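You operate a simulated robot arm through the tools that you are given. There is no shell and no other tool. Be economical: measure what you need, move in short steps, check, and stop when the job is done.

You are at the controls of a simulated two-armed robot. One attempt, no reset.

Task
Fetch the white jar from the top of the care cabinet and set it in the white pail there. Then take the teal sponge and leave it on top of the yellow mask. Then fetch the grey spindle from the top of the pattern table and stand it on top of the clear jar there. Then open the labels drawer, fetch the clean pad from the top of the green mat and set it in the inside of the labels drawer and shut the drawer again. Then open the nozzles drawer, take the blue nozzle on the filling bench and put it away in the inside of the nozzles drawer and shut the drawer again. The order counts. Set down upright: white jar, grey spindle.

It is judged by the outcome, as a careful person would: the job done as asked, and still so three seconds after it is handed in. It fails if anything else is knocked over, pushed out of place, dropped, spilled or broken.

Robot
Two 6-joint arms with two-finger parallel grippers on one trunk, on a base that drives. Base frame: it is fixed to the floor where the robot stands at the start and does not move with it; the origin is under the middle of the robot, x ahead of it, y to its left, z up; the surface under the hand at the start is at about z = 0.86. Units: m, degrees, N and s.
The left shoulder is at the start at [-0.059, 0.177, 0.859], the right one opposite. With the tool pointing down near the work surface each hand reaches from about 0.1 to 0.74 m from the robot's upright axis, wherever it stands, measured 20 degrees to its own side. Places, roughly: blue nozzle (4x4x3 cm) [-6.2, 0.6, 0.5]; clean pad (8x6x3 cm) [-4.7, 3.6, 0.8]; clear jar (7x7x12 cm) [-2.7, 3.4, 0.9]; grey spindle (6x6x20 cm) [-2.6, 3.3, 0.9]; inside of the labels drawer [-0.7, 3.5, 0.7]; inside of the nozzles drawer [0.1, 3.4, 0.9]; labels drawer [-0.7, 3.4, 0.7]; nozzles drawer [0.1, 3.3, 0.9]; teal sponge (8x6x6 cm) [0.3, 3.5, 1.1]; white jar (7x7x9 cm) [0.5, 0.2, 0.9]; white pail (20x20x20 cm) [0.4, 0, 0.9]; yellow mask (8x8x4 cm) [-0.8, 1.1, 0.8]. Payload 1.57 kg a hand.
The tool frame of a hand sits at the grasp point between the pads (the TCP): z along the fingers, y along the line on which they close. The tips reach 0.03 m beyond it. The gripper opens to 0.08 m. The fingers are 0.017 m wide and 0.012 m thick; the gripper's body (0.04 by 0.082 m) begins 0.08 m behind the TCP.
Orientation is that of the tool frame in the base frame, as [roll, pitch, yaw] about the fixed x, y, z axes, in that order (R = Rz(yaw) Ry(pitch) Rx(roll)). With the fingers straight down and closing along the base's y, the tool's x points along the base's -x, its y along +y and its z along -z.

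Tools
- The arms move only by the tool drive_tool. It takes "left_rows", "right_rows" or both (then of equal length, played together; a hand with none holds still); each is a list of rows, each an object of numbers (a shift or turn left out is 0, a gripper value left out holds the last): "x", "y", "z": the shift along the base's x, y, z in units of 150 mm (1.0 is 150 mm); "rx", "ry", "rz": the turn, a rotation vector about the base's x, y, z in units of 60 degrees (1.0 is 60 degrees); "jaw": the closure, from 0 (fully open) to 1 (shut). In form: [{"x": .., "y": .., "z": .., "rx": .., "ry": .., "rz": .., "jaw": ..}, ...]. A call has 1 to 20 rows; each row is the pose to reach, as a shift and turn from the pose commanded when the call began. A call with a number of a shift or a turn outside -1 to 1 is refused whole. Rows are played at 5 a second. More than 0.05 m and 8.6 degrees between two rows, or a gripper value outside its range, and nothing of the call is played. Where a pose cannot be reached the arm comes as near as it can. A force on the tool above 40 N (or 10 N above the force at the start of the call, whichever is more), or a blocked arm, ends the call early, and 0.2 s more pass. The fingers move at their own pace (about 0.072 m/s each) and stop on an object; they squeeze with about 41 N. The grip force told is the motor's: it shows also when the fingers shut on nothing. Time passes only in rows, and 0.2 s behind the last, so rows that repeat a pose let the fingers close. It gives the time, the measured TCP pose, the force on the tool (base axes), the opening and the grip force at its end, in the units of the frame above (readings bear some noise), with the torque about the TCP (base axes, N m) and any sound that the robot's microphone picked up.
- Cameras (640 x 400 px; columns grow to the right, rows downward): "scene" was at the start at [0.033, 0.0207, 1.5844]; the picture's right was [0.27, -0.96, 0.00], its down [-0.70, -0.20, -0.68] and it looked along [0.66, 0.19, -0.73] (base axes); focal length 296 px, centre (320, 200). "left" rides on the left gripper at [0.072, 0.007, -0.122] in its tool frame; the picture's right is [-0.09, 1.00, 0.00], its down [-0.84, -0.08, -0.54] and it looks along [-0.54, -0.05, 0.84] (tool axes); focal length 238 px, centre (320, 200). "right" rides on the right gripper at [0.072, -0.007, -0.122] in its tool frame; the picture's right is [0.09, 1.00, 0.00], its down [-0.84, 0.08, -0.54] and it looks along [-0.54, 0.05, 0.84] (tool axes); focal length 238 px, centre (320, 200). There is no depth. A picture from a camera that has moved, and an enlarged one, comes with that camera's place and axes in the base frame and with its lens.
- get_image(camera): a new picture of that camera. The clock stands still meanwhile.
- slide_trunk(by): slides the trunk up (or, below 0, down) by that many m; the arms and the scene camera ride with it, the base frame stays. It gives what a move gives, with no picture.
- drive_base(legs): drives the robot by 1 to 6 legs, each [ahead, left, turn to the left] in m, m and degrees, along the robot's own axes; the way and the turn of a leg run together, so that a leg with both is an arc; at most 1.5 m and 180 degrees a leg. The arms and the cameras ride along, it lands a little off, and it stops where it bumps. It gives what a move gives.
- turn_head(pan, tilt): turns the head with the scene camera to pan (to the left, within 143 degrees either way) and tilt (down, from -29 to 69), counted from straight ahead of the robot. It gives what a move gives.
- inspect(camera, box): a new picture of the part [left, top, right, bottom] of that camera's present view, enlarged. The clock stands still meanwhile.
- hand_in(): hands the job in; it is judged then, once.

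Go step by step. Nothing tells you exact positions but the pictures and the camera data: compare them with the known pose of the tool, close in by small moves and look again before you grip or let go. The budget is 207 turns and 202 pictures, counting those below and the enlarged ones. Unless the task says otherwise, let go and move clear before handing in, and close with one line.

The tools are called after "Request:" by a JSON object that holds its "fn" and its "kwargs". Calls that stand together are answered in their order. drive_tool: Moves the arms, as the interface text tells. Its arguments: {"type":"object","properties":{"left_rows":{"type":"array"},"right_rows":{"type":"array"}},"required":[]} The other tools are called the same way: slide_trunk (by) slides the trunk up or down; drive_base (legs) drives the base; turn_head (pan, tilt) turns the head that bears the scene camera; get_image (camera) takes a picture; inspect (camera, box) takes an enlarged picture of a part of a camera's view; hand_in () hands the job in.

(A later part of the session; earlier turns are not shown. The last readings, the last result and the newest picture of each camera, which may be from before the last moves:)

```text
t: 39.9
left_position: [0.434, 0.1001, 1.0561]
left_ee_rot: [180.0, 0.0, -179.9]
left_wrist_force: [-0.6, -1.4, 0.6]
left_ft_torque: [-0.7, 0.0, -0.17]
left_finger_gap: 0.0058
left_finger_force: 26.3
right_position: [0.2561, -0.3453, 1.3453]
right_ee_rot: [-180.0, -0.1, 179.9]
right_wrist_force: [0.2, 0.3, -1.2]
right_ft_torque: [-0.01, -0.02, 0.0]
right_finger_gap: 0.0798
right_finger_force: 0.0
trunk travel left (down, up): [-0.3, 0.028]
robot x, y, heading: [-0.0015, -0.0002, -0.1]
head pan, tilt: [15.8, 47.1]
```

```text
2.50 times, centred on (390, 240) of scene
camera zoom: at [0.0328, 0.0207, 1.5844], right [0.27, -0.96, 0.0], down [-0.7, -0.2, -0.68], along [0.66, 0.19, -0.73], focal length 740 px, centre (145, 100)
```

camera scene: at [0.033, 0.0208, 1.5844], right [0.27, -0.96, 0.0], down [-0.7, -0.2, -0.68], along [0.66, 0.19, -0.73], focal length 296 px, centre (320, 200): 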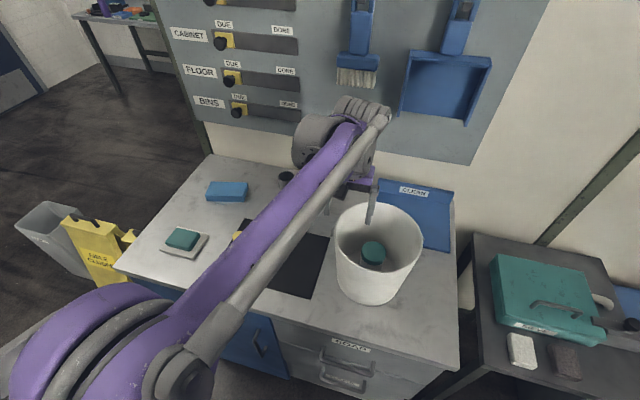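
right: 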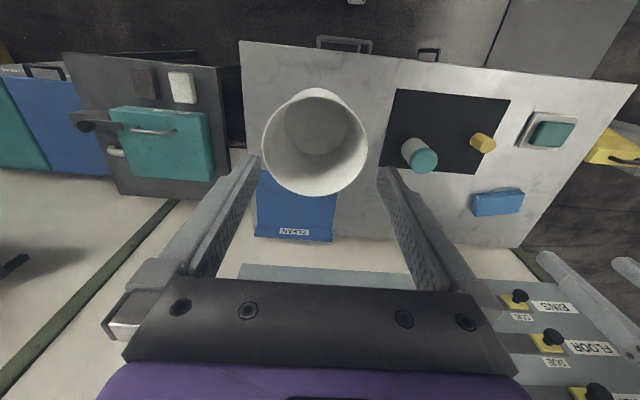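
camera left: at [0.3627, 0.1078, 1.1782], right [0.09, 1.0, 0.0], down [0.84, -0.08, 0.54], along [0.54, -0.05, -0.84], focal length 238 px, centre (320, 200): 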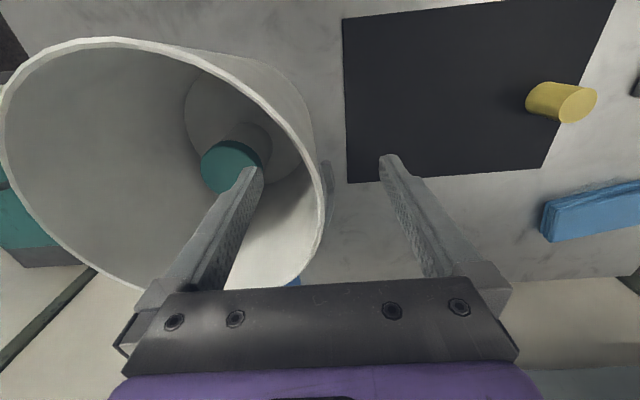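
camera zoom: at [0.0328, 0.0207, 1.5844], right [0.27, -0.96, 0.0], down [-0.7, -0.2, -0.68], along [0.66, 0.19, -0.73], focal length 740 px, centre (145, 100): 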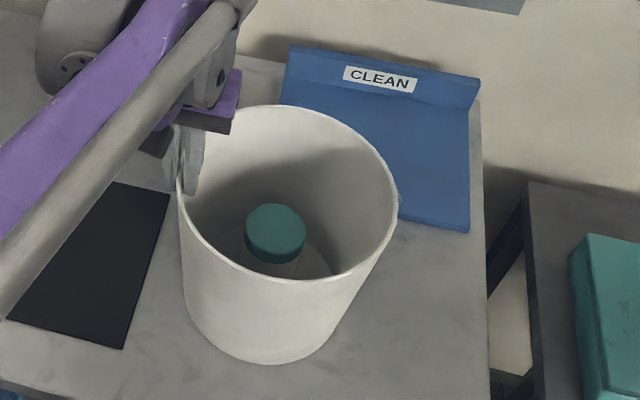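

Request:
{"fn": "drive_tool", "kwargs": {"left_rows": [{"y": -0.06}, {"y": -0.12, "x": -0.01}, {"y": -0.18, "x": -0.02}, {"y": -0.24, "x": -0.03}, {"y": -0.3, "x": -0.04}, {"y": -0.335, "x": -0.045}, {"y": -0.335, "x": -0.045}]}}

Request:
{"fn": "inspect", "kwargs": {"camera": "scene", "box": [300, 160, 480, 320]}}

```text
t: 41.5
left_position: [0.4284, 0.051, 1.0559]
left_ee_rot: [180.0, 0.1, -180.0]
left_wrist_force: [0.2, 2.0, 2.3]
left_ft_torque: [-0.5, -0.38, 0.19]
left_finger_gap: 0.0056
left_finger_force: 25.6
right_position: [0.2564, -0.3461, 1.3454]
right_ee_rot: [-180.0, 0.0, 180.0]
right_wrist_force: [0.4, 0.0, 0.1]
right_ft_torque: [-0.01, 0.02, -0.01]
right_finger_gap: 0.08
right_finger_force: 0.1
trunk travel left (down, up): [-0.3, 0.028]
robot x, y, heading: [0.0006, -0.0011, -0.1]
head pan, tilt: [15.8, 47.1]
```

```text
2.50 times, centred on (390, 240) of scene
camera zoom: at [0.0328, 0.0212, 1.5844], right [0.27, -0.96, 0.0], down [-0.7, -0.2, -0.68], along [0.66, 0.19, -0.73], focal length 740 px, centre (145, 100)
```

zoom: 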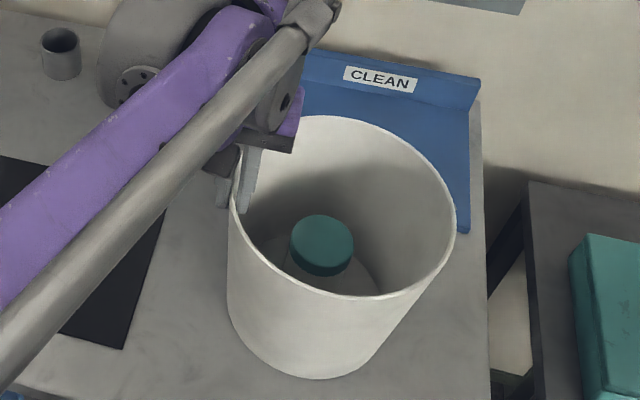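

Nearly back; another (-0.006, -0.008), then compare again.

Request:
{"fn": "drive_tool", "kwargs": {"left_rows": [{"y": -0.025, "x": -0.02}, {"y": -0.055, "x": -0.045}, {"y": -0.055, "x": -0.045}, {"y": -0.055, "x": -0.045, "jaw": 0.5}, {"y": -0.055, "x": -0.045, "jaw": 0}, {"y": -0.055, "x": -0.045, "jaw": 0}, {"y": -0.055, "x": -0.045, "jaw": 0}]}}

Request:
{"fn": "inspect", "kwargs": {"camera": "scene", "box": [300, 160, 480, 320]}}

```text
t: 43.1
left_position: [0.4219, 0.0423, 1.0563]
left_ee_rot: [-180.0, 0.0, -179.9]
left_wrist_force: [0.0, 0.9, 1.6]
left_ft_torque: [-0.05, 0.01, 0.06]
left_finger_gap: 0.0801
left_finger_force: 0.0
right_position: [0.256, -0.3457, 1.3459]
right_ee_rot: [-179.9, 0.0, 180.0]
right_wrist_force: [1.4, 0.1, -0.2]
right_ft_torque: [0.0, 0.01, 0.02]
right_finger_gap: 0.0801
right_finger_force: 0.1
trunk travel left (down, up): [-0.3, 0.028]
robot x, y, heading: [-0.0008, -0.002, -0.0]
head pan, tilt: [15.8, 47.1]
```

```text
2.50 times, centred on (390, 240) of scene
camera zoom: at [0.033, 0.0208, 1.5844], right [0.27, -0.96, 0.0], down [-0.7, -0.2, -0.68], along [0.66, 0.19, -0.73], focal length 740 px, centre (145, 100)
```

zoom: 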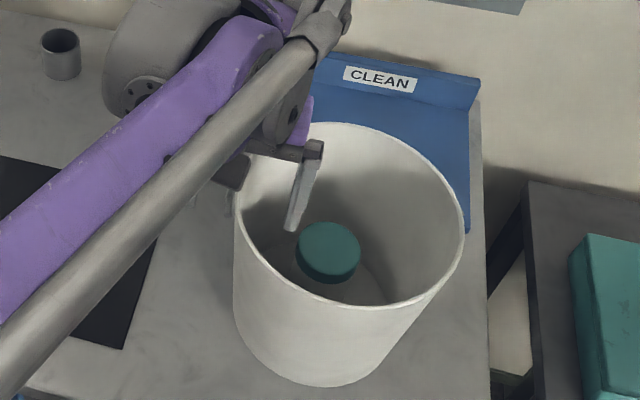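

The pail is back within about 2 mm. Now straight up, well clear, before drawing the hand in.

Request:
{"fn": "drive_tool", "kwargs": {"left_rows": [{"z": 0.2}, {"z": 0.5}, {"z": 0.75}, {"z": 1.0}]}}

Request:
{"fn": "drive_tool", "kwargs": {"left_rows": [{"z": 0.3}, {"z": 0.5}, {"z": 0.5, "y": 0.2, "x": -0.2}, {"z": 0.5, "y": 0.4, "x": -0.4}, {"z": 0.5, "y": 0.6, "x": -0.6}, {"z": 0.5, "y": 0.8, "x": -0.8}, {"z": 0.5, "y": 1.0, "x": -1.0}]}}

Request:
{"fn": "get_image", "kwargs": {"camera": "scene"}}

```text
t: 44.1
left_position: [0.4226, 0.0429, 1.2069]
left_ee_rot: [180.0, 0.0, 180.0]
left_wrist_force: [-0.2, 0.5, -0.5]
left_ft_torque: [-0.01, 0.0, 0.0]
left_finger_gap: 0.08
left_finger_force: 0.1
right_position: [0.2561, -0.3457, 1.3471]
right_ee_rot: [-179.9, 0.0, -180.0]
right_wrist_force: [-0.2, 0.1, 0.2]
right_ft_torque: [0.01, -0.02, 0.03]
right_finger_gap: 0.08
right_finger_force: 0.1
trunk travel left (down, up): [-0.3, 0.028]
robot x, y, heading: [0.0022, 0.0019, -0.1]
head pan, tilt: [15.8, 47.1]
```

```text
t: 45.7
left_position: [0.2701, 0.1936, 1.2818]
left_ee_rot: [179.9, 0.1, -180.0]
left_wrist_force: [-0.2, -0.2, -0.8]
left_ft_torque: [0.01, -0.03, 0.02]
left_finger_gap: 0.0798
left_finger_force: 0.0
right_position: [0.2548, -0.3455, 1.3462]
right_ee_rot: [-179.9, 0.1, 179.9]
right_wrist_force: [0.0, -0.3, 0.3]
right_ft_torque: [0.01, -0.04, 0.01]
right_finger_gap: 0.0802
right_finger_force: 0.0
trunk travel left (down, up): [-0.3, 0.028]
robot x, y, heading: [0.0004, 0.0002, 0.1]
head pan, tilt: [15.8, 47.1]
```

```text
168 pictures are left
camera scene: at [0.0317, 0.0209, 1.5843], right [0.27, -0.96, 0.0], down [-0.7, -0.2, -0.68], along [0.66, 0.19, -0.73], focal length 296 px, centre (320, 200)
```

scene: 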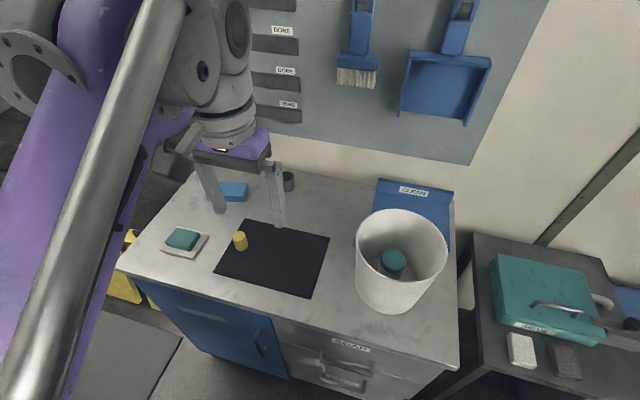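

Station one is done: jar in the pail and pail back in place. Next comes the sponge on the shelf some 3.5 m to the left; I'll inspect the route and targets.

Request:
{"fn": "drive_base", "kwargs": {"legs": [[0, 0, 90]]}}

Request:
{"fn": "turn_head", "kwargs": {"pan": 0, "tilt": 45}}

Request:
{"fn": "get_image", "kwargs": {"camera": "scene"}}

Request:
{"fn": "turn_head", "kwargs": {"pan": 0, "tilt": 15}}

Request:
{"fn": "inspect", "kwargs": {"camera": "scene", "box": [180, 60, 460, 260]}}

```text
t: 50.0
left_position: [-0.2013, 0.2647, 1.282]
left_ee_rot: [-179.9, 0.1, -88.2]
left_wrist_force: [0.7, -0.5, 0.2]
left_ft_torque: [0.0, 0.0, 0.01]
left_finger_gap: 0.0801
left_finger_force: 0.1
right_position: [0.338, 0.2678, 1.3447]
right_ee_rot: [-180.0, 0.0, -88.2]
right_wrist_force: [-0.1, -0.3, -0.6]
right_ft_torque: [0.01, -0.03, -0.01]
right_finger_gap: 0.0801
right_finger_force: 0.1
trunk travel left (down, up): [-0.3, 0.028]
robot x, y, heading: [-0.0004, -0.0004, 91.8]
head pan, tilt: [15.8, 47.1]
```

```text
t: 50.8
left_position: [-0.2011, 0.2644, 1.2825]
left_ee_rot: [179.9, 0.0, -88.2]
left_wrist_force: [0.1, -0.3, -0.1]
left_ft_torque: [-0.01, 0.01, -0.01]
left_finger_gap: 0.0799
left_finger_force: 0.2
right_position: [0.3368, 0.2673, 1.3459]
right_ee_rot: [180.0, 0.0, -88.1]
right_wrist_force: [0.8, 0.3, -0.8]
right_ft_torque: [-0.03, -0.04, -0.03]
right_finger_gap: 0.0799
right_finger_force: 0.0
trunk travel left (down, up): [-0.3, 0.028]
robot x, y, heading: [0.0009, -0.0011, 91.7]
head pan, tilt: [0.0, 45.0]
```

```text
167 pictures are left
camera scene: at [-0.0028, 0.0383, 1.5873], right [1.0, 0.03, 0.0], down [0.02, -0.71, -0.71], along [-0.02, 0.71, -0.71], focal length 296 px, centre (320, 200)
```

scene: 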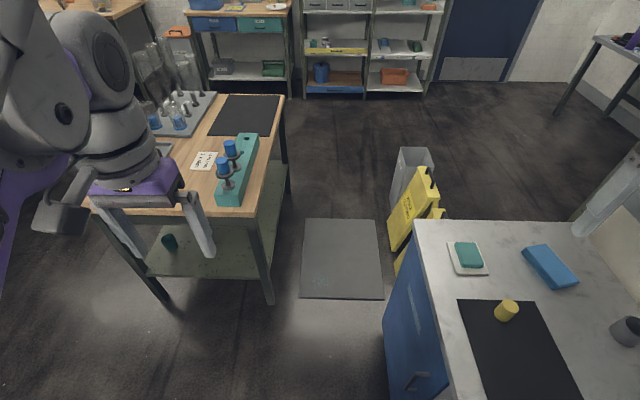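

```text
t: 51.7
left_position: [-0.201, 0.2641, 1.283]
left_ee_rot: [180.0, -0.1, -88.3]
left_wrist_force: [-0.3, 0.2, 1.1]
left_ft_torque: [-0.01, -0.02, 0.01]
left_finger_gap: 0.0804
left_finger_force: 0.1
right_position: [0.3376, 0.2661, 1.3463]
right_ee_rot: [180.0, -0.1, -88.2]
right_wrist_force: [0.8, -0.4, -0.7]
right_ft_torque: [0.01, -0.01, 0.01]
right_finger_gap: 0.0801
right_finger_force: 0.1
trunk travel left (down, up): [-0.3, 0.028]
robot x, y, heading: [0.0012, 0.0006, 91.7]
head pan, tilt: [0.0, 15.0]
```

```text
2.00 times, centred on (320, 160) of scene
camera zoom: at [-0.0031, 0.0504, 1.6341], right [1.0, 0.03, 0.0], down [0.01, -0.26, -0.97], along [-0.03, 0.97, -0.26], focal length 592 px, centre (320, 280)
```

zoom: 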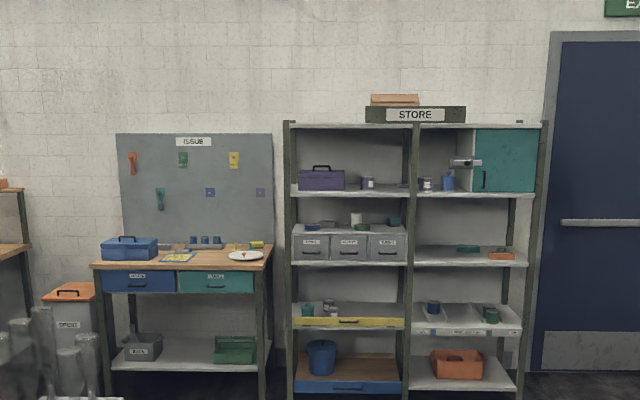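

The sponge appears to be the teal block on top of the small grey drawer unit in the STORE shelf. I'll look straight down to judge the robot's width before driving the gap.

Request:
{"fn": "turn_head", "kwargs": {"pan": 0, "tilt": 69}}

Request:
{"fn": "get_image", "kwargs": {"camera": "scene"}}

Request:
{"fn": "turn_head", "kwargs": {"pan": 90, "tilt": 69}}

Request:
{"fn": "get_image", "kwargs": {"camera": "scene"}}

```text
t: 52.9
left_position: [-0.2006, 0.2643, 1.2823]
left_ee_rot: [180.0, 0.0, -88.3]
left_wrist_force: [0.3, -0.1, 1.0]
left_ft_torque: [0.02, 0.01, -0.01]
left_finger_gap: 0.0801
left_finger_force: 0.0
right_position: [0.3368, 0.2658, 1.3464]
right_ee_rot: [180.0, 0.0, -88.2]
right_wrist_force: [0.3, -0.3, 0.3]
right_ft_torque: [0.01, -0.02, 0.04]
right_finger_gap: 0.08
right_finger_force: 0.0
trunk travel left (down, up): [-0.3, 0.028]
robot x, y, heading: [0.0015, -0.0001, 91.5]
head pan, tilt: [0.0, 68.8]
```

```text
165 pictures are left
camera scene: at [-0.0019, 0.0129, 1.5585], right [1.0, 0.03, 0.0], down [0.03, -0.93, -0.36], along [-0.01, 0.36, -0.93], focal length 296 px, centre (320, 200)
```

scene: 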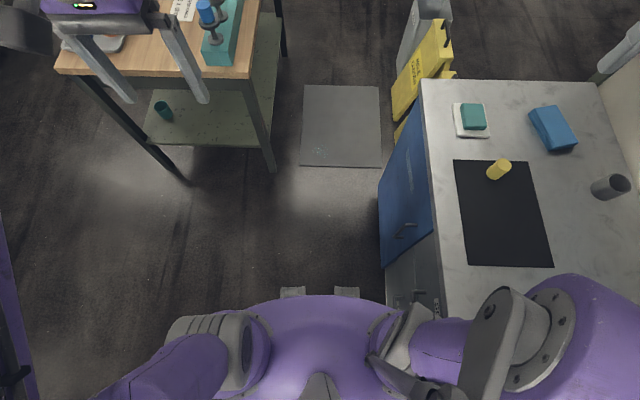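

```text
t: 54.6
left_position: [-0.2012, 0.264, 1.2819]
left_ee_rot: [-180.0, -0.1, -88.2]
left_wrist_force: [-0.2, -0.2, -0.7]
left_ft_torque: [0.04, 0.02, 0.02]
left_finger_gap: 0.0798
left_finger_force: 0.0
right_position: [0.3374, 0.2662, 1.3463]
right_ee_rot: [180.0, -0.1, -88.2]
right_wrist_force: [0.0, 0.1, -0.8]
right_ft_torque: [-0.01, -0.01, -0.01]
right_finger_gap: 0.0803
right_finger_force: 0.0
trunk travel left (down, up): [-0.3, 0.028]
robot x, y, heading: [0.0003, -0.0029, 91.9]
head pan, tilt: [90.0, 68.8]
```

```text
164 pictures are left
camera scene: at [-0.0561, -0.0447, 1.5584], right [-0.03, 1.0, 0.0], down [0.93, 0.03, -0.36], along [-0.36, -0.01, -0.93], focal length 296 px, centre (320, 200)
```

scene: 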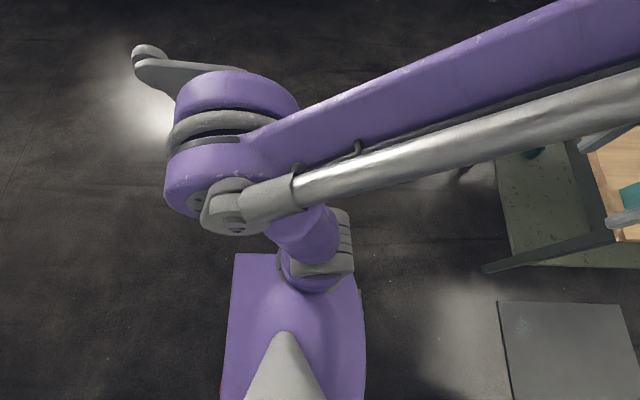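

The corridor runs roughly x -0.30 to +0.30, and the robot is slim. I'll straighten and drive to about y = 2.4.

Request:
{"fn": "drive_base", "kwargs": {"legs": [[0, 0, -1.8], [1.2, 0, 0]]}}

Request:
{"fn": "drive_base", "kwargs": {"legs": [[1.2, 0, 0]]}}

Request:
{"fn": "turn_head", "kwargs": {"pan": 0, "tilt": 25}}

Request:
{"fn": "get_image", "kwargs": {"camera": "scene"}}

```text
t: 61.0
left_position: [-0.2011, 1.4677, 1.2817]
left_ee_rot: [180.0, 0.0, -89.3]
left_wrist_force: [-0.1, -0.4, -0.8]
left_ft_torque: [0.01, 0.0, 0.0]
left_finger_gap: 0.0798
left_finger_force: 0.2
right_position: [0.3382, 1.4597, 1.3464]
right_ee_rot: [-180.0, 0.0, -89.4]
right_wrist_force: [0.0, 0.2, -0.8]
right_ft_torque: [-0.04, 0.0, 0.0]
right_finger_gap: 0.0805
right_finger_force: 0.1
trunk travel left (down, up): [-0.3, 0.028]
robot x, y, heading: [-0.006, 1.1992, 90.7]
head pan, tilt: [90.0, 68.8]
```

```text
t: 67.1
left_position: [-0.2031, 2.6602, 1.2824]
left_ee_rot: [179.9, 0.0, -90.0]
left_wrist_force: [0.2, 0.1, -0.3]
left_ft_torque: [0.01, -0.03, 0.0]
left_finger_gap: 0.0798
left_finger_force: 0.0
right_position: [0.336, 2.6438, 1.3468]
right_ee_rot: [-179.9, 0.0, -90.1]
right_wrist_force: [-0.4, -0.3, -0.2]
right_ft_torque: [0.04, -0.01, -0.04]
right_finger_gap: 0.0801
right_finger_force: 0.1
trunk travel left (down, up): [-0.3, 0.028]
robot x, y, heading: [-0.0136, 2.39, 90.0]
head pan, tilt: [90.0, 68.8]
```

```text
t: 68.7
left_position: [-0.2027, 2.6601, 1.2819]
left_ee_rot: [-180.0, 0.0, -90.0]
left_wrist_force: [0.7, -0.1, 0.4]
left_ft_torque: [0.01, -0.02, -0.04]
left_finger_gap: 0.0802
left_finger_force: 0.0
right_position: [0.3356, 2.6444, 1.3475]
right_ee_rot: [180.0, 0.0, -90.1]
right_wrist_force: [-0.1, -0.1, -0.8]
right_ft_torque: [0.01, 0.01, 0.01]
right_finger_gap: 0.0799
right_finger_force: 0.0
trunk travel left (down, up): [-0.3, 0.028]
robot x, y, heading: [-0.0121, 2.3875, 90.1]
head pan, tilt: [0.0, 25.0]
```

```text
163 pictures are left
camera scene: at [-0.0119, 2.4388, 1.6179], right [1.0, 0.0, 0.0], down [0.0, -0.42, -0.91], along [0.0, 0.91, -0.42], focal length 296 px, centre (320, 200)
```

scene: 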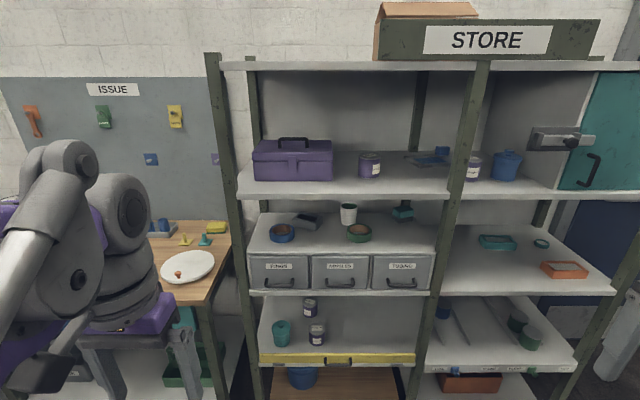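

Request:
{"fn": "inspect", "kwargs": {"camera": "scene", "box": [230, 180, 460, 310]}}

Request:
{"fn": "inspect", "kwargs": {"camera": "scene", "box": [440, 210, 620, 310]}}

```text
2.78 times, centred on (345, 245) of scene
camera zoom: at [-0.0119, 2.4388, 1.6179], right [1.0, 0.0, 0.0], down [0.0, -0.42, -0.91], along [0.0, 0.91, -0.42], focal length 824 px, centre (250, 75)
```

zoom: 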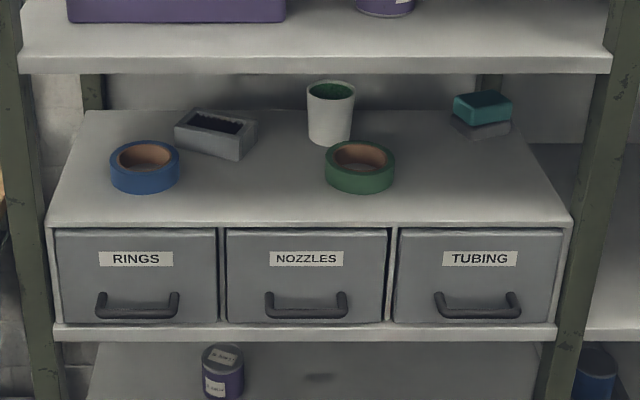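

```text
3.56 times, centred on (530, 260) of scene
camera zoom: at [-0.0119, 2.4388, 1.6179], right [1.0, 0.0, 0.0], down [0.0, -0.42, -0.91], along [0.0, 0.91, -0.42], focal length 1052 px, centre (-427, -13)
```

zoom: 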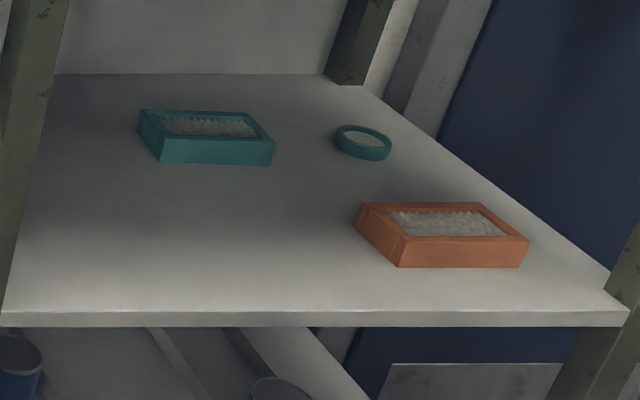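

The sponge is the teal/grey block at about (0.335, 3.53) on the drawer unit, with the shelf above leaving about 24 cm. I'll drive closer and to the right for a better look.

Request:
{"fn": "drive_base", "kwargs": {"legs": [[0.3, -0.35, 0]]}}

Request:
{"fn": "turn_head", "kwargs": {"pan": 0, "tilt": 35}}

Request:
{"fn": "get_image", "kwargs": {"camera": "scene"}}

Request:
{"fn": "inspect", "kwargs": {"camera": "scene", "box": [250, 130, 410, 230]}}

```text
t: 72.4
left_position: [0.1515, 2.9551, 1.2827]
left_ee_rot: [-180.0, 0.0, -90.6]
left_wrist_force: [0.0, -0.2, -0.7]
left_ft_torque: [-0.01, -0.01, 0.02]
left_finger_gap: 0.08
left_finger_force: 0.0
right_position: [0.6894, 2.9353, 1.3461]
right_ee_rot: [180.0, 0.0, -90.6]
right_wrist_force: [-0.1, 0.6, -0.1]
right_ft_torque: [0.05, 0.0, 0.01]
right_finger_gap: 0.08
right_finger_force: 0.0
trunk travel left (down, up): [-0.3, 0.028]
robot x, y, heading: [0.3436, 2.6836, 89.4]
head pan, tilt: [0.0, 25.0]
```

```text
t: 73.1
left_position: [0.1513, 2.9542, 1.2829]
left_ee_rot: [-180.0, 0.0, -90.7]
left_wrist_force: [-0.2, 0.6, -0.2]
left_ft_torque: [0.0, 0.0, -0.01]
left_finger_gap: 0.0802
left_finger_force: 0.0
right_position: [0.6897, 2.9348, 1.3472]
right_ee_rot: [180.0, 0.0, -90.6]
right_wrist_force: [-0.3, 0.6, 0.3]
right_ft_torque: [0.03, 0.02, -0.02]
right_finger_gap: 0.08
right_finger_force: 0.0
trunk travel left (down, up): [-0.3, 0.028]
robot x, y, heading: [0.3382, 2.6828, 89.5]
head pan, tilt: [0.0, 35.0]
```

```text
160 pictures are left
camera scene: at [0.34, 2.7276, 1.6022], right [1.0, -0.01, 0.0], down [-0.01, -0.57, -0.82], along [0.01, 0.82, -0.57], focal length 296 px, centre (320, 200)
```

scene: 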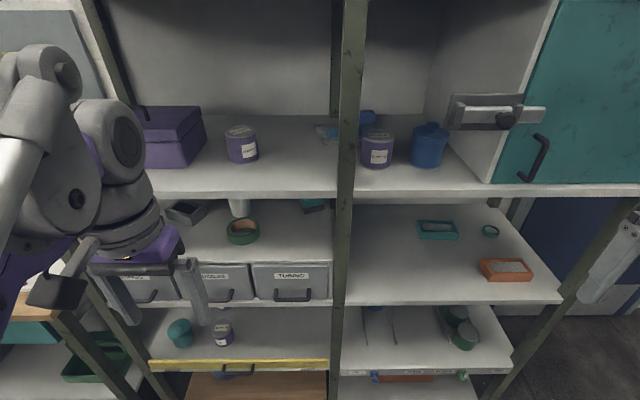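

```text
4.00 times, centred on (330, 180) of scene
camera zoom: at [0.34, 2.7276, 1.6022], right [1.0, -0.01, 0.0], down [-0.01, -0.57, -0.82], along [0.01, 0.82, -0.57], focal length 1184 px, centre (280, 280)
```

zoom: 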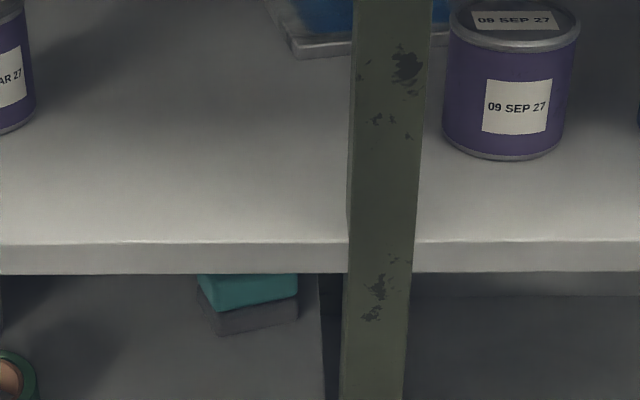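

The sponge is turned about 20° and partly hidden. I'll bring the right hand camera in front of the shelf opening to measure it.

Request:
{"fn": "drive_tool", "kwargs": {"right_rows": [{"y": 0.2, "z": -0.2, "rx": 0.1}, {"y": 0.4, "z": -0.4, "rx": 0.22}, {"y": 0.6, "z": -0.6, "rx": 0.35}, {"y": 0.7, "z": -0.8, "rx": 0.48}, {"y": 0.7, "z": -1.0, "rx": 0.6}, {"y": 0.7, "z": -1.0, "rx": 0.7}]}}

Request:
{"fn": "drive_tool", "kwargs": {"right_rows": [{"x": -0.25}, {"x": -0.5}, {"x": -0.75}, {"x": -1.0}, {"x": -1.0}]}}

Request:
{"fn": "get_image", "kwargs": {"camera": "right"}}

Request:
{"fn": "get_image", "kwargs": {"camera": "scene"}}

```text
t: 74.5
left_position: [0.1507, 2.9537, 1.2818]
left_ee_rot: [-180.0, 0.0, -90.6]
left_wrist_force: [-0.5, 0.1, -0.8]
left_ft_torque: [0.0, 0.0, 0.0]
left_finger_gap: 0.0797
left_finger_force: 0.1
right_position: [0.6879, 3.0398, 1.1954]
right_ee_rot: [179.5, 42.0, -90.9]
right_wrist_force: [0.9, 0.9, 0.4]
right_ft_torque: [0.01, -0.02, -0.01]
right_finger_gap: 0.0799
right_finger_force: 0.1
trunk travel left (down, up): [-0.3, 0.028]
robot x, y, heading: [0.3436, 2.6854, 89.3]
head pan, tilt: [0.0, 35.0]
```

```text
t: 75.7
left_position: [0.1505, 2.9553, 1.282]
left_ee_rot: [-179.9, -0.1, -90.7]
left_wrist_force: [-0.7, 0.3, 0.1]
left_ft_torque: [-0.01, -0.02, -0.01]
left_finger_gap: 0.08
left_finger_force: 0.0
right_position: [0.5422, 3.0402, 1.197]
right_ee_rot: [179.4, 42.0, -90.8]
right_wrist_force: [0.7, 0.3, -0.2]
right_ft_torque: [0.0, 0.02, 0.01]
right_finger_gap: 0.0802
right_finger_force: 0.0
trunk travel left (down, up): [-0.3, 0.028]
robot x, y, heading: [0.3401, 2.6845, 89.1]
head pan, tilt: [0.0, 35.0]
```

```text
158 pictures are left
camera right: at [0.5475, 2.9058, 1.2378], right [-1.0, -0.06, -0.05], down [-0.07, 0.26, 0.96], along [-0.04, 0.96, -0.26], focal length 238 px, centre (320, 200)
```

right: 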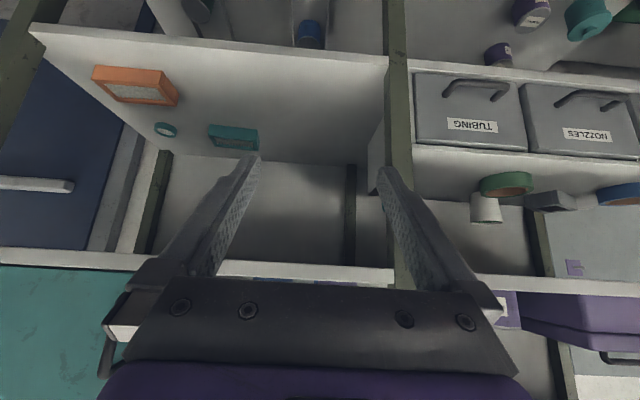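

```text
157 pictures are left
camera scene: at [0.34, 2.7278, 1.6021], right [1.0, -0.01, 0.0], down [-0.01, -0.57, -0.82], along [0.01, 0.82, -0.57], focal length 296 px, centre (320, 200)
```

scene: 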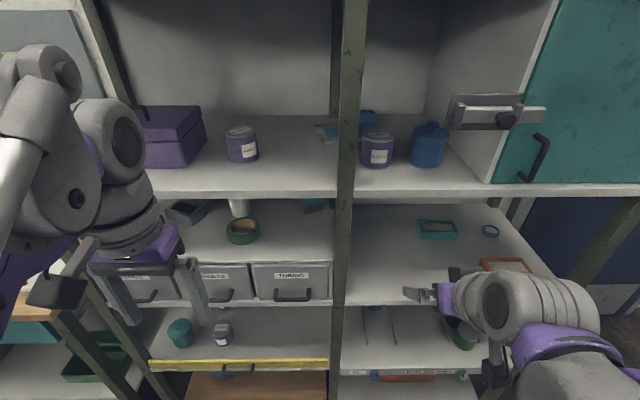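

The picture is upside down and the post hides the sponge. I'll move the left hand aside and the right hand further left.

Request:
{"fn": "drive_tool", "kwargs": {"left_rows": [{"x": -0.25}, {"x": -0.5}, {"x": -0.75}, {"x": -1.0}, {"x": -1.0}, {"x": -1.0}], "right_rows": [{"x": -0.1}, {"x": -0.25}, {"x": -0.5}, {"x": -0.75}, {"x": -1.0}, {"x": -1.0}]}}

Request:
{"fn": "drive_tool", "kwargs": {"right_rows": [{"x": -0.25}, {"x": -0.5}, {"x": -0.5}]}}

Request:
{"fn": "get_image", "kwargs": {"camera": "right"}}

```text
t: 77.1
left_position: [0.0002, 2.9548, 1.2808]
left_ee_rot: [180.0, 0.0, -90.5]
left_wrist_force: [0.8, -0.3, 0.7]
left_ft_torque: [0.01, 0.01, -0.02]
left_finger_gap: 0.08
left_finger_force: 0.0
right_position: [0.3864, 3.0388, 1.1968]
right_ee_rot: [179.5, 42.1, -90.9]
right_wrist_force: [0.0, 0.2, -0.1]
right_ft_torque: [0.0, -0.01, -0.02]
right_finger_gap: 0.0799
right_finger_force: 0.2
trunk travel left (down, up): [-0.3, 0.028]
robot x, y, heading: [0.3399, 2.6793, 89.6]
head pan, tilt: [0.0, 35.0]
```

```text
t: 77.9
left_position: [0.001, 2.9544, 1.2816]
left_ee_rot: [180.0, 0.0, -90.6]
left_wrist_force: [0.7, -0.1, -0.3]
left_ft_torque: [0.03, 0.0, -0.02]
left_finger_gap: 0.08
left_finger_force: 0.0
right_position: [0.3142, 3.0402, 1.1973]
right_ee_rot: [179.3, 41.9, -90.9]
right_wrist_force: [-0.6, 0.1, -0.4]
right_ft_torque: [-0.03, 0.03, 0.01]
right_finger_gap: 0.0799
right_finger_force: 0.2
trunk travel left (down, up): [-0.3, 0.028]
robot x, y, heading: [0.3372, 2.6807, 89.5]
head pan, tilt: [0.0, 35.0]
```

```text
156 pictures are left
camera right: at [0.3201, 2.9055, 1.2386], right [-1.0, -0.06, -0.05], down [-0.07, 0.26, 0.96], along [-0.04, 0.96, -0.26], focal length 238 px, centre (320, 200)
```

right: 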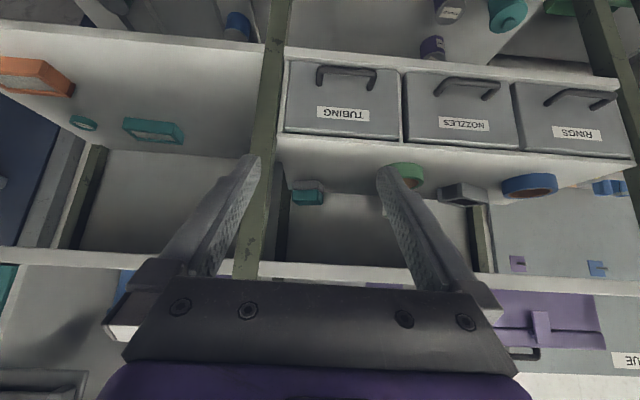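

Request:
{"fn": "inspect", "kwargs": {"camera": "right", "box": [260, 140, 420, 240]}}

```text
4.00 times, centred on (340, 190) of right
camera zoom: at [0.3201, 2.9055, 1.2386], right [-1.0, -0.06, -0.05], down [-0.07, 0.26, 0.96], along [-0.04, 0.96, -0.26], focal length 953 px, centre (240, 240)
```

zoom: 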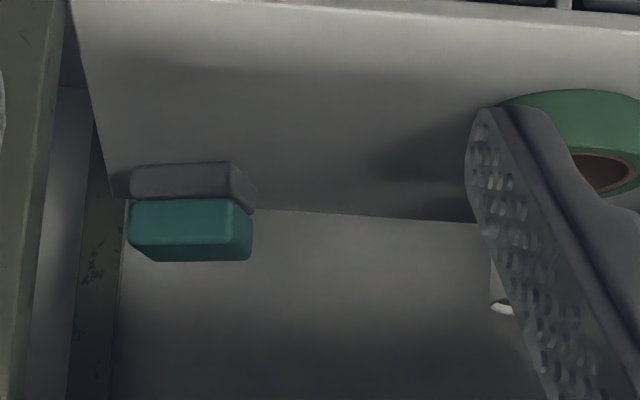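

Triangulating, the sponge's front edge runs from (0.301, 3.468) to (0.366, 3.493) on the unit top at z ≈ 1.035. I'll go closer for a sharper measurement.

Request:
{"fn": "drive_tool", "kwargs": {"right_rows": [{"y": 0.25}, {"y": 0.5}, {"y": 0.75}, {"y": 1.0}, {"y": 1.0}]}}

Request:
{"fn": "inspect", "kwargs": {"camera": "right", "box": [240, 120, 440, 250]}}

```text
t: 79.1
left_position: [0.0012, 2.9537, 1.2819]
left_ee_rot: [-180.0, 0.0, -90.7]
left_wrist_force: [0.7, -0.3, -0.2]
left_ft_torque: [0.03, -0.02, 0.02]
left_finger_gap: 0.0799
left_finger_force: 0.1
right_position: [0.3135, 3.1889, 1.1969]
right_ee_rot: [179.4, 42.0, -90.8]
right_wrist_force: [0.9, -1.1, -0.2]
right_ft_torque: [0.01, 0.02, 0.0]
right_finger_gap: 0.0801
right_finger_force: 0.1
trunk travel left (down, up): [-0.3, 0.028]
robot x, y, heading: [0.3375, 2.6815, 89.7]
head pan, tilt: [0.0, 35.0]
```

```text
3.08 times, centred on (340, 185) of right
camera zoom: at [0.3204, 3.0547, 1.2387], right [-1.0, -0.06, -0.05], down [-0.07, 0.26, 0.96], along [-0.04, 0.96, -0.26], focal length 733 px, centre (258, 246)
```

zoom: 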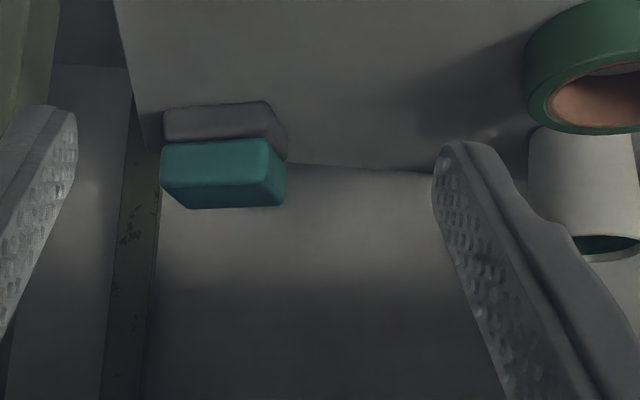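

Front face is the long (8 cm) side, so the jaws must close across the 6 cm depth. I'll come in from the open right bay with the hand pointing left, camera on top. First back the hand out and level it.

Request:
{"fn": "drive_tool", "kwargs": {"right_rows": [{"y": -0.25}, {"y": -0.5}, {"y": -0.75}, {"y": -1.0}, {"y": -1.0, "rx": -0.14}, {"y": -1.0, "rx": -0.28}, {"y": -1.0, "rx": -0.42}, {"y": -1.0, "rx": -0.56}, {"y": -1.0, "rx": -0.7}]}}

Request:
{"fn": "drive_tool", "kwargs": {"right_rows": [{"x": 0.25}, {"x": 0.5}, {"x": 0.75}, {"x": 1.0}, {"x": 1.0, "rz": -0.14}, {"x": 1.0, "rz": -0.28}, {"x": 1.0, "rz": -0.42}, {"x": 1.0, "rz": -0.56}, {"x": 1.0, "rz": -0.7}, {"x": 1.0, "rz": -0.84}, {"x": 1.0, "rz": -0.98}]}}

Request:
{"fn": "drive_tool", "kwargs": {"right_rows": [{"x": 0.1, "rz": -0.14}, {"x": 0.2, "rz": -0.28}, {"x": 0.3, "rz": -0.42}, {"x": 0.4, "rz": -0.5}, {"x": 0.5, "rz": -0.5}]}}

Request:
{"fn": "get_image", "kwargs": {"camera": "scene"}}

```text
t: 81.1
left_position: [-0.0001, 2.9554, 1.2804]
left_ee_rot: [180.0, 0.0, -90.6]
left_wrist_force: [-0.8, -0.2, 0.7]
left_ft_torque: [-0.02, 0.01, 0.02]
left_finger_gap: 0.08
left_finger_force: 0.1
right_position: [0.314, 3.041, 1.1963]
right_ee_rot: [180.0, -0.2, -90.6]
right_wrist_force: [-0.5, -0.3, -0.9]
right_ft_torque: [-0.02, -0.01, 0.01]
right_finger_gap: 0.0798
right_finger_force: 0.1
trunk travel left (down, up): [-0.3, 0.028]
robot x, y, heading: [0.3416, 2.6796, 89.2]
head pan, tilt: [0.0, 35.0]
```

```text
t: 83.5
left_position: [0.0012, 2.9535, 1.2812]
left_ee_rot: [-180.0, 0.1, -90.6]
left_wrist_force: [-0.3, 0.0, 0.2]
left_ft_torque: [0.07, 0.01, 0.02]
left_finger_gap: 0.0802
left_finger_force: 0.0
right_position: [0.4643, 3.0389, 1.1974]
right_ee_rot: [-179.9, 0.0, -149.6]
right_wrist_force: [-0.6, -0.5, -0.4]
right_ft_torque: [0.0, 0.03, 0.03]
right_finger_gap: 0.0797
right_finger_force: 0.1
trunk travel left (down, up): [-0.3, 0.028]
robot x, y, heading: [0.3385, 2.6839, 89.6]
head pan, tilt: [0.0, 35.0]
```

```text
t: 84.7
left_position: [0.0009, 2.9542, 1.2812]
left_ee_rot: [-180.0, 0.0, -90.6]
left_wrist_force: [-0.4, -0.3, -0.3]
left_ft_torque: [-0.01, 0.06, 0.0]
left_finger_gap: 0.0797
left_finger_force: 0.0
right_position: [0.5382, 3.0418, 1.1959]
right_ee_rot: [180.0, 0.0, -179.4]
right_wrist_force: [-0.4, 0.0, -0.4]
right_ft_torque: [0.01, 0.01, 0.0]
right_finger_gap: 0.08
right_finger_force: 0.0
trunk travel left (down, up): [-0.3, 0.028]
robot x, y, heading: [0.3394, 2.6796, 89.4]
head pan, tilt: [0.0, 35.0]
```

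```text
153 pictures are left
camera scene: at [0.3402, 2.7275, 1.6021], right [1.0, -0.01, 0.0], down [-0.01, -0.57, -0.82], along [0.01, 0.82, -0.57], focal length 296 px, centre (320, 200)
```

scene: 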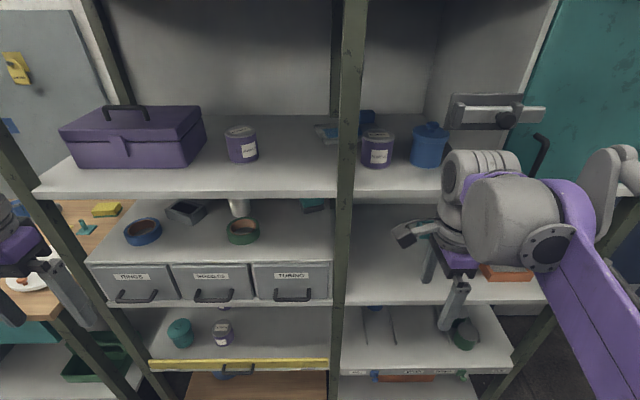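

Yaw done. Now I turn the hand to point left (rotation about y).

Request:
{"fn": "drive_tool", "kwargs": {"right_rows": [{"ry": 0.14}, {"ry": 0.28}, {"ry": 0.42}, {"ry": 0.56}, {"ry": 0.7}, {"ry": 0.84}, {"ry": 0.98}, {"ry": 0.98}]}}

Request:
{"fn": "drive_tool", "kwargs": {"right_rows": [{"ry": 0.14}, {"ry": 0.28}, {"ry": 0.42}, {"ry": 0.5}, {"ry": 0.5}]}}

Request:
{"fn": "get_image", "kwargs": {"camera": "scene"}}

Request:
{"fn": "get_image", "kwargs": {"camera": "right"}}

```text
t: 86.5
left_position: [0.0004, 2.9547, 1.2807]
left_ee_rot: [180.0, 0.0, -90.6]
left_wrist_force: [0.0, 0.2, -0.2]
left_ft_torque: [0.04, -0.01, -0.02]
left_finger_gap: 0.08
left_finger_force: 0.0
right_position: [0.5384, 3.0394, 1.1972]
right_ee_rot: [178.9, -58.7, -178.8]
right_wrist_force: [-0.3, -0.3, 0.4]
right_ft_torque: [-0.03, 0.03, 0.02]
right_finger_gap: 0.0799
right_finger_force: 0.0
trunk travel left (down, up): [-0.3, 0.028]
robot x, y, heading: [0.3396, 2.6805, 89.3]
head pan, tilt: [0.0, 35.0]
```

```text
t: 87.7
left_position: [0.0004, 2.9541, 1.2807]
left_ee_rot: [-179.9, -0.1, -90.6]
left_wrist_force: [-0.1, 0.5, -0.8]
left_ft_torque: [0.0, -0.01, -0.01]
left_finger_gap: 0.0802
left_finger_force: 0.1
right_position: [0.4897, 3.0649, 1.1941]
right_ee_rot: [153.3, -88.6, -153.5]
right_wrist_force: [1.0, 0.3, -0.3]
right_ft_torque: [-0.02, -0.02, -0.05]
right_finger_gap: 0.0801
right_finger_force: 0.0
right hand out of reach, approached as far as the arm can: row 1, 2, 3, 4, 5
trunk travel left (down, up): [-0.3, 0.028]
robot x, y, heading: [0.3387, 2.6804, 89.4]
head pan, tilt: [0.0, 35.0]
```

```text
152 pictures are left
camera scene: at [0.3398, 2.7274, 1.6021], right [1.0, -0.01, 0.0], down [-0.01, -0.57, -0.82], along [0.01, 0.82, -0.57], focal length 296 px, centre (320, 200)
```

scene: 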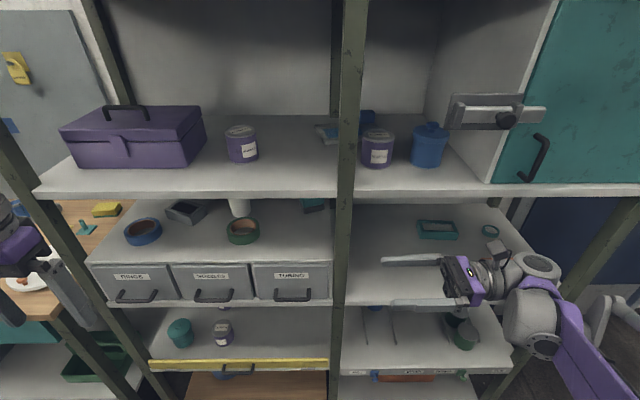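

```text
151 pictures are left
camera right: at [0.6103, 3.0582, 1.2669], right [0.0, 0.99, 0.1], down [0.56, 0.08, -0.82], along [-0.83, 0.06, -0.56], focal length 238 px, centre (320, 200)
```

right: 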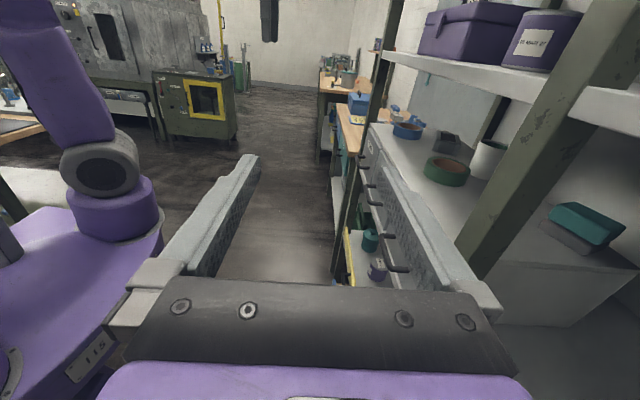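

Pointing left works. I'll lower the hand to about z 1.09, then drive closer and right so it enters the right bay opening.

Request:
{"fn": "drive_tool", "kwargs": {"right_rows": [{"z": -0.15}, {"z": -0.3}, {"z": -0.45}, {"z": -0.6}, {"z": -0.7}, {"z": -0.7}]}}

Request:
{"fn": "drive_base", "kwargs": {"legs": [[0, -0.16, 0]]}}

Request:
{"fn": "get_image", "kwargs": {"camera": "scene"}}

Request:
{"fn": "get_image", "kwargs": {"camera": "right"}}

```text
t: 89.1
left_position: [0.0003, 2.9544, 1.2822]
left_ee_rot: [-180.0, 0.0, -90.6]
left_wrist_force: [-0.8, -0.1, -0.4]
left_ft_torque: [-0.01, -0.01, 0.01]
left_finger_gap: 0.0801
left_finger_force: 0.0
right_position: [0.4894, 3.0662, 1.0857]
right_ee_rot: [154.0, -88.7, -154.0]
right_wrist_force: [0.1, -1.3, -0.5]
right_ft_torque: [-0.02, 0.03, 0.01]
right_finger_gap: 0.0802
right_finger_force: 0.0
trunk travel left (down, up): [-0.3, 0.028]
robot x, y, heading: [0.3403, 2.6834, 89.3]
head pan, tilt: [0.0, 35.0]
```

```text
t: 91.1
left_position: [0.1612, 2.9543, 1.2816]
left_ee_rot: [179.9, 0.0, -90.8]
left_wrist_force: [0.3, -0.8, -0.3]
left_ft_torque: [0.02, 0.01, 0.0]
left_finger_gap: 0.08
left_finger_force: 0.0
right_position: [0.648, 3.0627, 1.0866]
right_ee_rot: [154.1, -88.6, -154.4]
right_wrist_force: [0.3, -0.1, -0.3]
right_ft_torque: [-0.01, 0.03, -0.02]
right_finger_gap: 0.08
right_finger_force: 0.0
trunk travel left (down, up): [-0.3, 0.028]
robot x, y, heading: [0.5031, 2.6816, 89.3]
head pan, tilt: [0.0, 35.0]
```

```text
150 pictures are left
camera scene: at [0.4988, 2.7255, 1.6021], right [1.0, -0.01, 0.0], down [-0.01, -0.57, -0.82], along [0.01, 0.82, -0.57], focal length 296 px, centre (320, 200)
```

scene: 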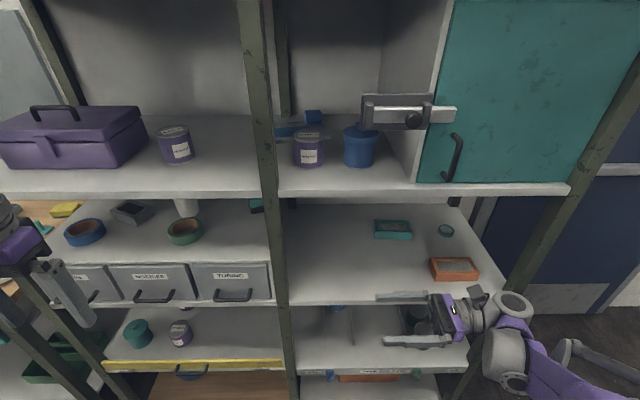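

```text
149 pictures are left
camera right: at [0.7707, 3.0558, 1.1598], right [0.0, 0.99, 0.1], down [0.56, 0.08, -0.82], along [-0.83, 0.06, -0.56], focal length 238 px, centre (320, 200)
```

right: 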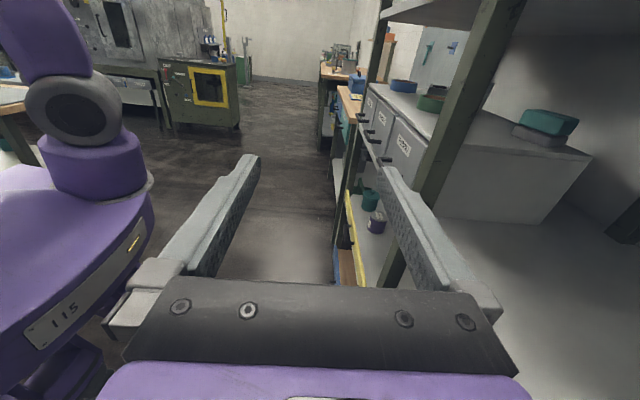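

The path into the right bay is open (x 0.42 to 1.06). I'll drive 0.18 m ahead and check.

Request:
{"fn": "drive_base", "kwargs": {"legs": [[0.18, 0, 0.5]]}}

Request:
{"fn": "drive_tool", "kwargs": {"right_rows": [{"x": -0.1, "y": 0.2}, {"x": -0.2, "y": 0.4}, {"x": -0.3, "y": 0.6}, {"x": -0.4, "y": 0.8}, {"x": -0.5, "y": 1.0}, {"x": -0.5, "y": 1.0}]}}

Request:
{"fn": "get_image", "kwargs": {"camera": "scene"}}

Request:
{"fn": "get_image", "kwargs": {"camera": "right"}}

```text
t: 92.6
left_position: [0.161, 3.131, 1.2813]
left_ee_rot: [180.0, 0.0, -90.6]
left_wrist_force: [-0.4, 0.0, 0.8]
left_ft_torque: [0.01, 0.0, -0.01]
left_finger_gap: 0.0802
left_finger_force: 0.1
right_position: [0.6501, 3.241, 1.0872]
right_ee_rot: [154.1, -88.6, -154.1]
right_wrist_force: [0.8, 0.2, 0.2]
right_ft_torque: [0.01, 0.02, 0.0]
right_finger_gap: 0.0798
right_finger_force: 0.1
trunk travel left (down, up): [-0.3, 0.028]
robot x, y, heading: [0.5008, 2.8592, 89.8]
head pan, tilt: [0.0, 35.0]
```

```text
t: 94.0
left_position: [0.1607, 3.131, 1.2822]
left_ee_rot: [-180.0, 0.0, -90.5]
left_wrist_force: [-0.3, -0.7, 0.0]
left_ft_torque: [-0.01, -0.01, 0.01]
left_finger_gap: 0.0802
left_finger_force: 0.0
right_position: [0.5749, 3.3938, 1.0885]
right_ee_rot: [153.4, -88.6, -153.2]
right_wrist_force: [-0.4, 0.8, -0.4]
right_ft_torque: [0.04, 0.03, -0.02]
right_finger_gap: 0.08
right_finger_force: 0.1
trunk travel left (down, up): [-0.3, 0.028]
robot x, y, heading: [0.501, 2.8597, 89.5]
head pan, tilt: [0.0, 35.0]
```

```text
148 pictures are left
camera scene: at [0.5009, 2.9036, 1.6021], right [1.0, -0.01, 0.0], down [-0.01, -0.57, -0.82], along [0.01, 0.82, -0.57], focal length 296 px, centre (320, 200)
```

scene: 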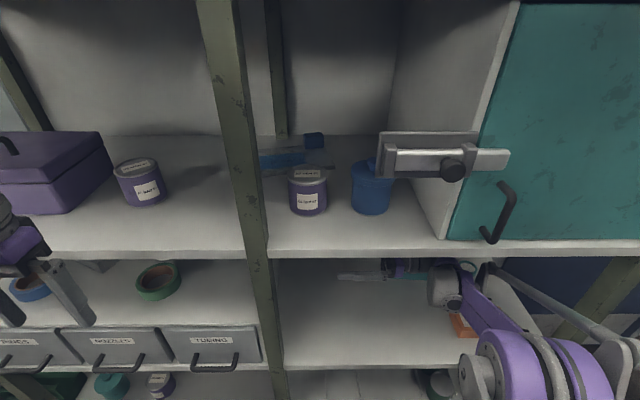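

```text
147 pictures are left
camera right: at [0.6964, 3.3868, 1.1613], right [0.0, 0.99, 0.1], down [0.56, 0.09, -0.82], along [-0.83, 0.05, -0.56], focal length 238 px, centre (320, 200)
```

right: 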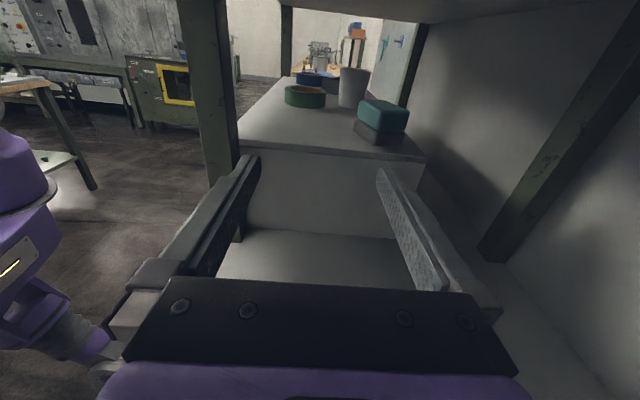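

Excellent view of the sponge from the right bay. I'll zoom on it to place it exactly.

Request:
{"fn": "inspect", "kwargs": {"camera": "right", "box": [300, 60, 460, 160]}}

```text
4.00 times, centred on (380, 110) of right
camera zoom: at [0.6964, 3.3868, 1.1613], right [0.0, 0.99, 0.1], down [0.56, 0.09, -0.82], along [-0.83, 0.05, -0.56], focal length 953 px, centre (80, 560)
```

zoom: 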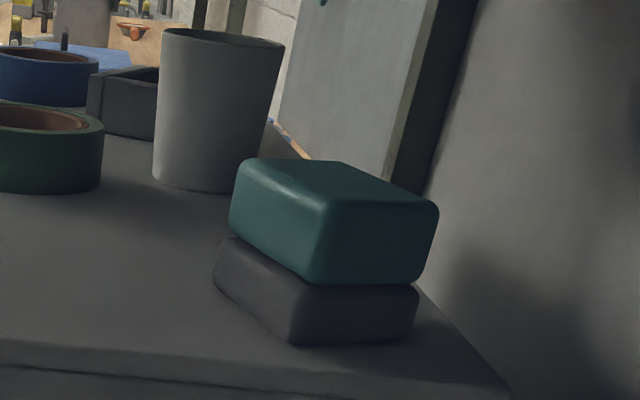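

The sponge centre comes out near (0.317, 3.50), long axis turned about 22°, and the short 6 cm side suits the jaws. I'll turn the hand 18° and move to the pre-grasp line.

Request:
{"fn": "drive_tool", "kwargs": {"right_rows": [{"y": 0.2, "rz": 0.06, "z": -0.03}, {"x": -0.1, "y": 0.4, "rz": 0.12, "z": -0.06}, {"x": -0.25, "y": 0.6, "rz": 0.18, "z": -0.1}, {"x": -0.4, "y": 0.8, "rz": 0.24, "z": -0.137}, {"x": -0.6, "y": 0.95, "rz": 0.3, "z": -0.137}, {"x": -0.7, "y": 1.0, "rz": 0.3, "z": -0.137}, {"x": -0.7, "y": 1.0, "rz": 0.3, "z": -0.137}]}}

Request:
{"fn": "get_image", "kwargs": {"camera": "right"}}

Request:
{"fn": "get_image", "kwargs": {"camera": "scene"}}

```text
t: 95.6
left_position: [0.1605, 3.1307, 1.2806]
left_ee_rot: [179.9, 0.1, -90.5]
left_wrist_force: [-0.1, -0.9, 0.0]
left_ft_torque: [0.02, -0.02, 0.01]
left_finger_gap: 0.0799
left_finger_force: 0.1
right_position: [0.4765, 3.5055, 1.0606]
right_ee_rot: [154.2, -88.5, -136.1]
right_wrist_force: [0.3, -0.2, 0.1]
right_ft_torque: [0.0, -0.01, -0.01]
right_finger_gap: 0.0803
right_finger_force: 0.0
right hand out of reach, approached as far as the arm can: row 5, 6, 7
trunk travel left (down, up): [-0.3, 0.028]
robot x, y, heading: [0.499, 2.859, 89.6]
head pan, tilt: [0.0, 35.0]
```

```text
145 pictures are left
camera right: at [0.5937, 3.5362, 1.1341], right [-0.31, 0.94, 0.1], down [0.51, 0.26, -0.82], along [-0.8, -0.2, -0.56], focal length 238 px, centre (320, 200)
```

right: 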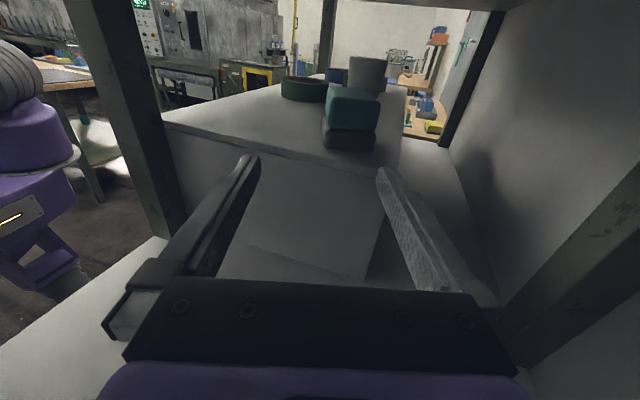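

```text
144 pictures are left
camera scene: at [0.5007, 2.9043, 1.6021], right [1.0, -0.01, 0.0], down [-0.01, -0.57, -0.82], along [0.01, 0.82, -0.57], focal length 296 px, centre (320, 200)
```

scene: 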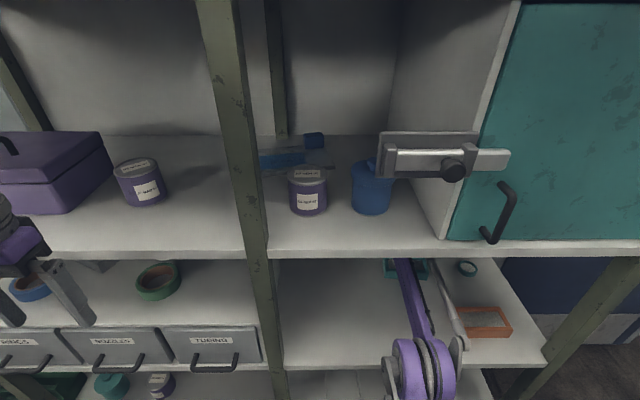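

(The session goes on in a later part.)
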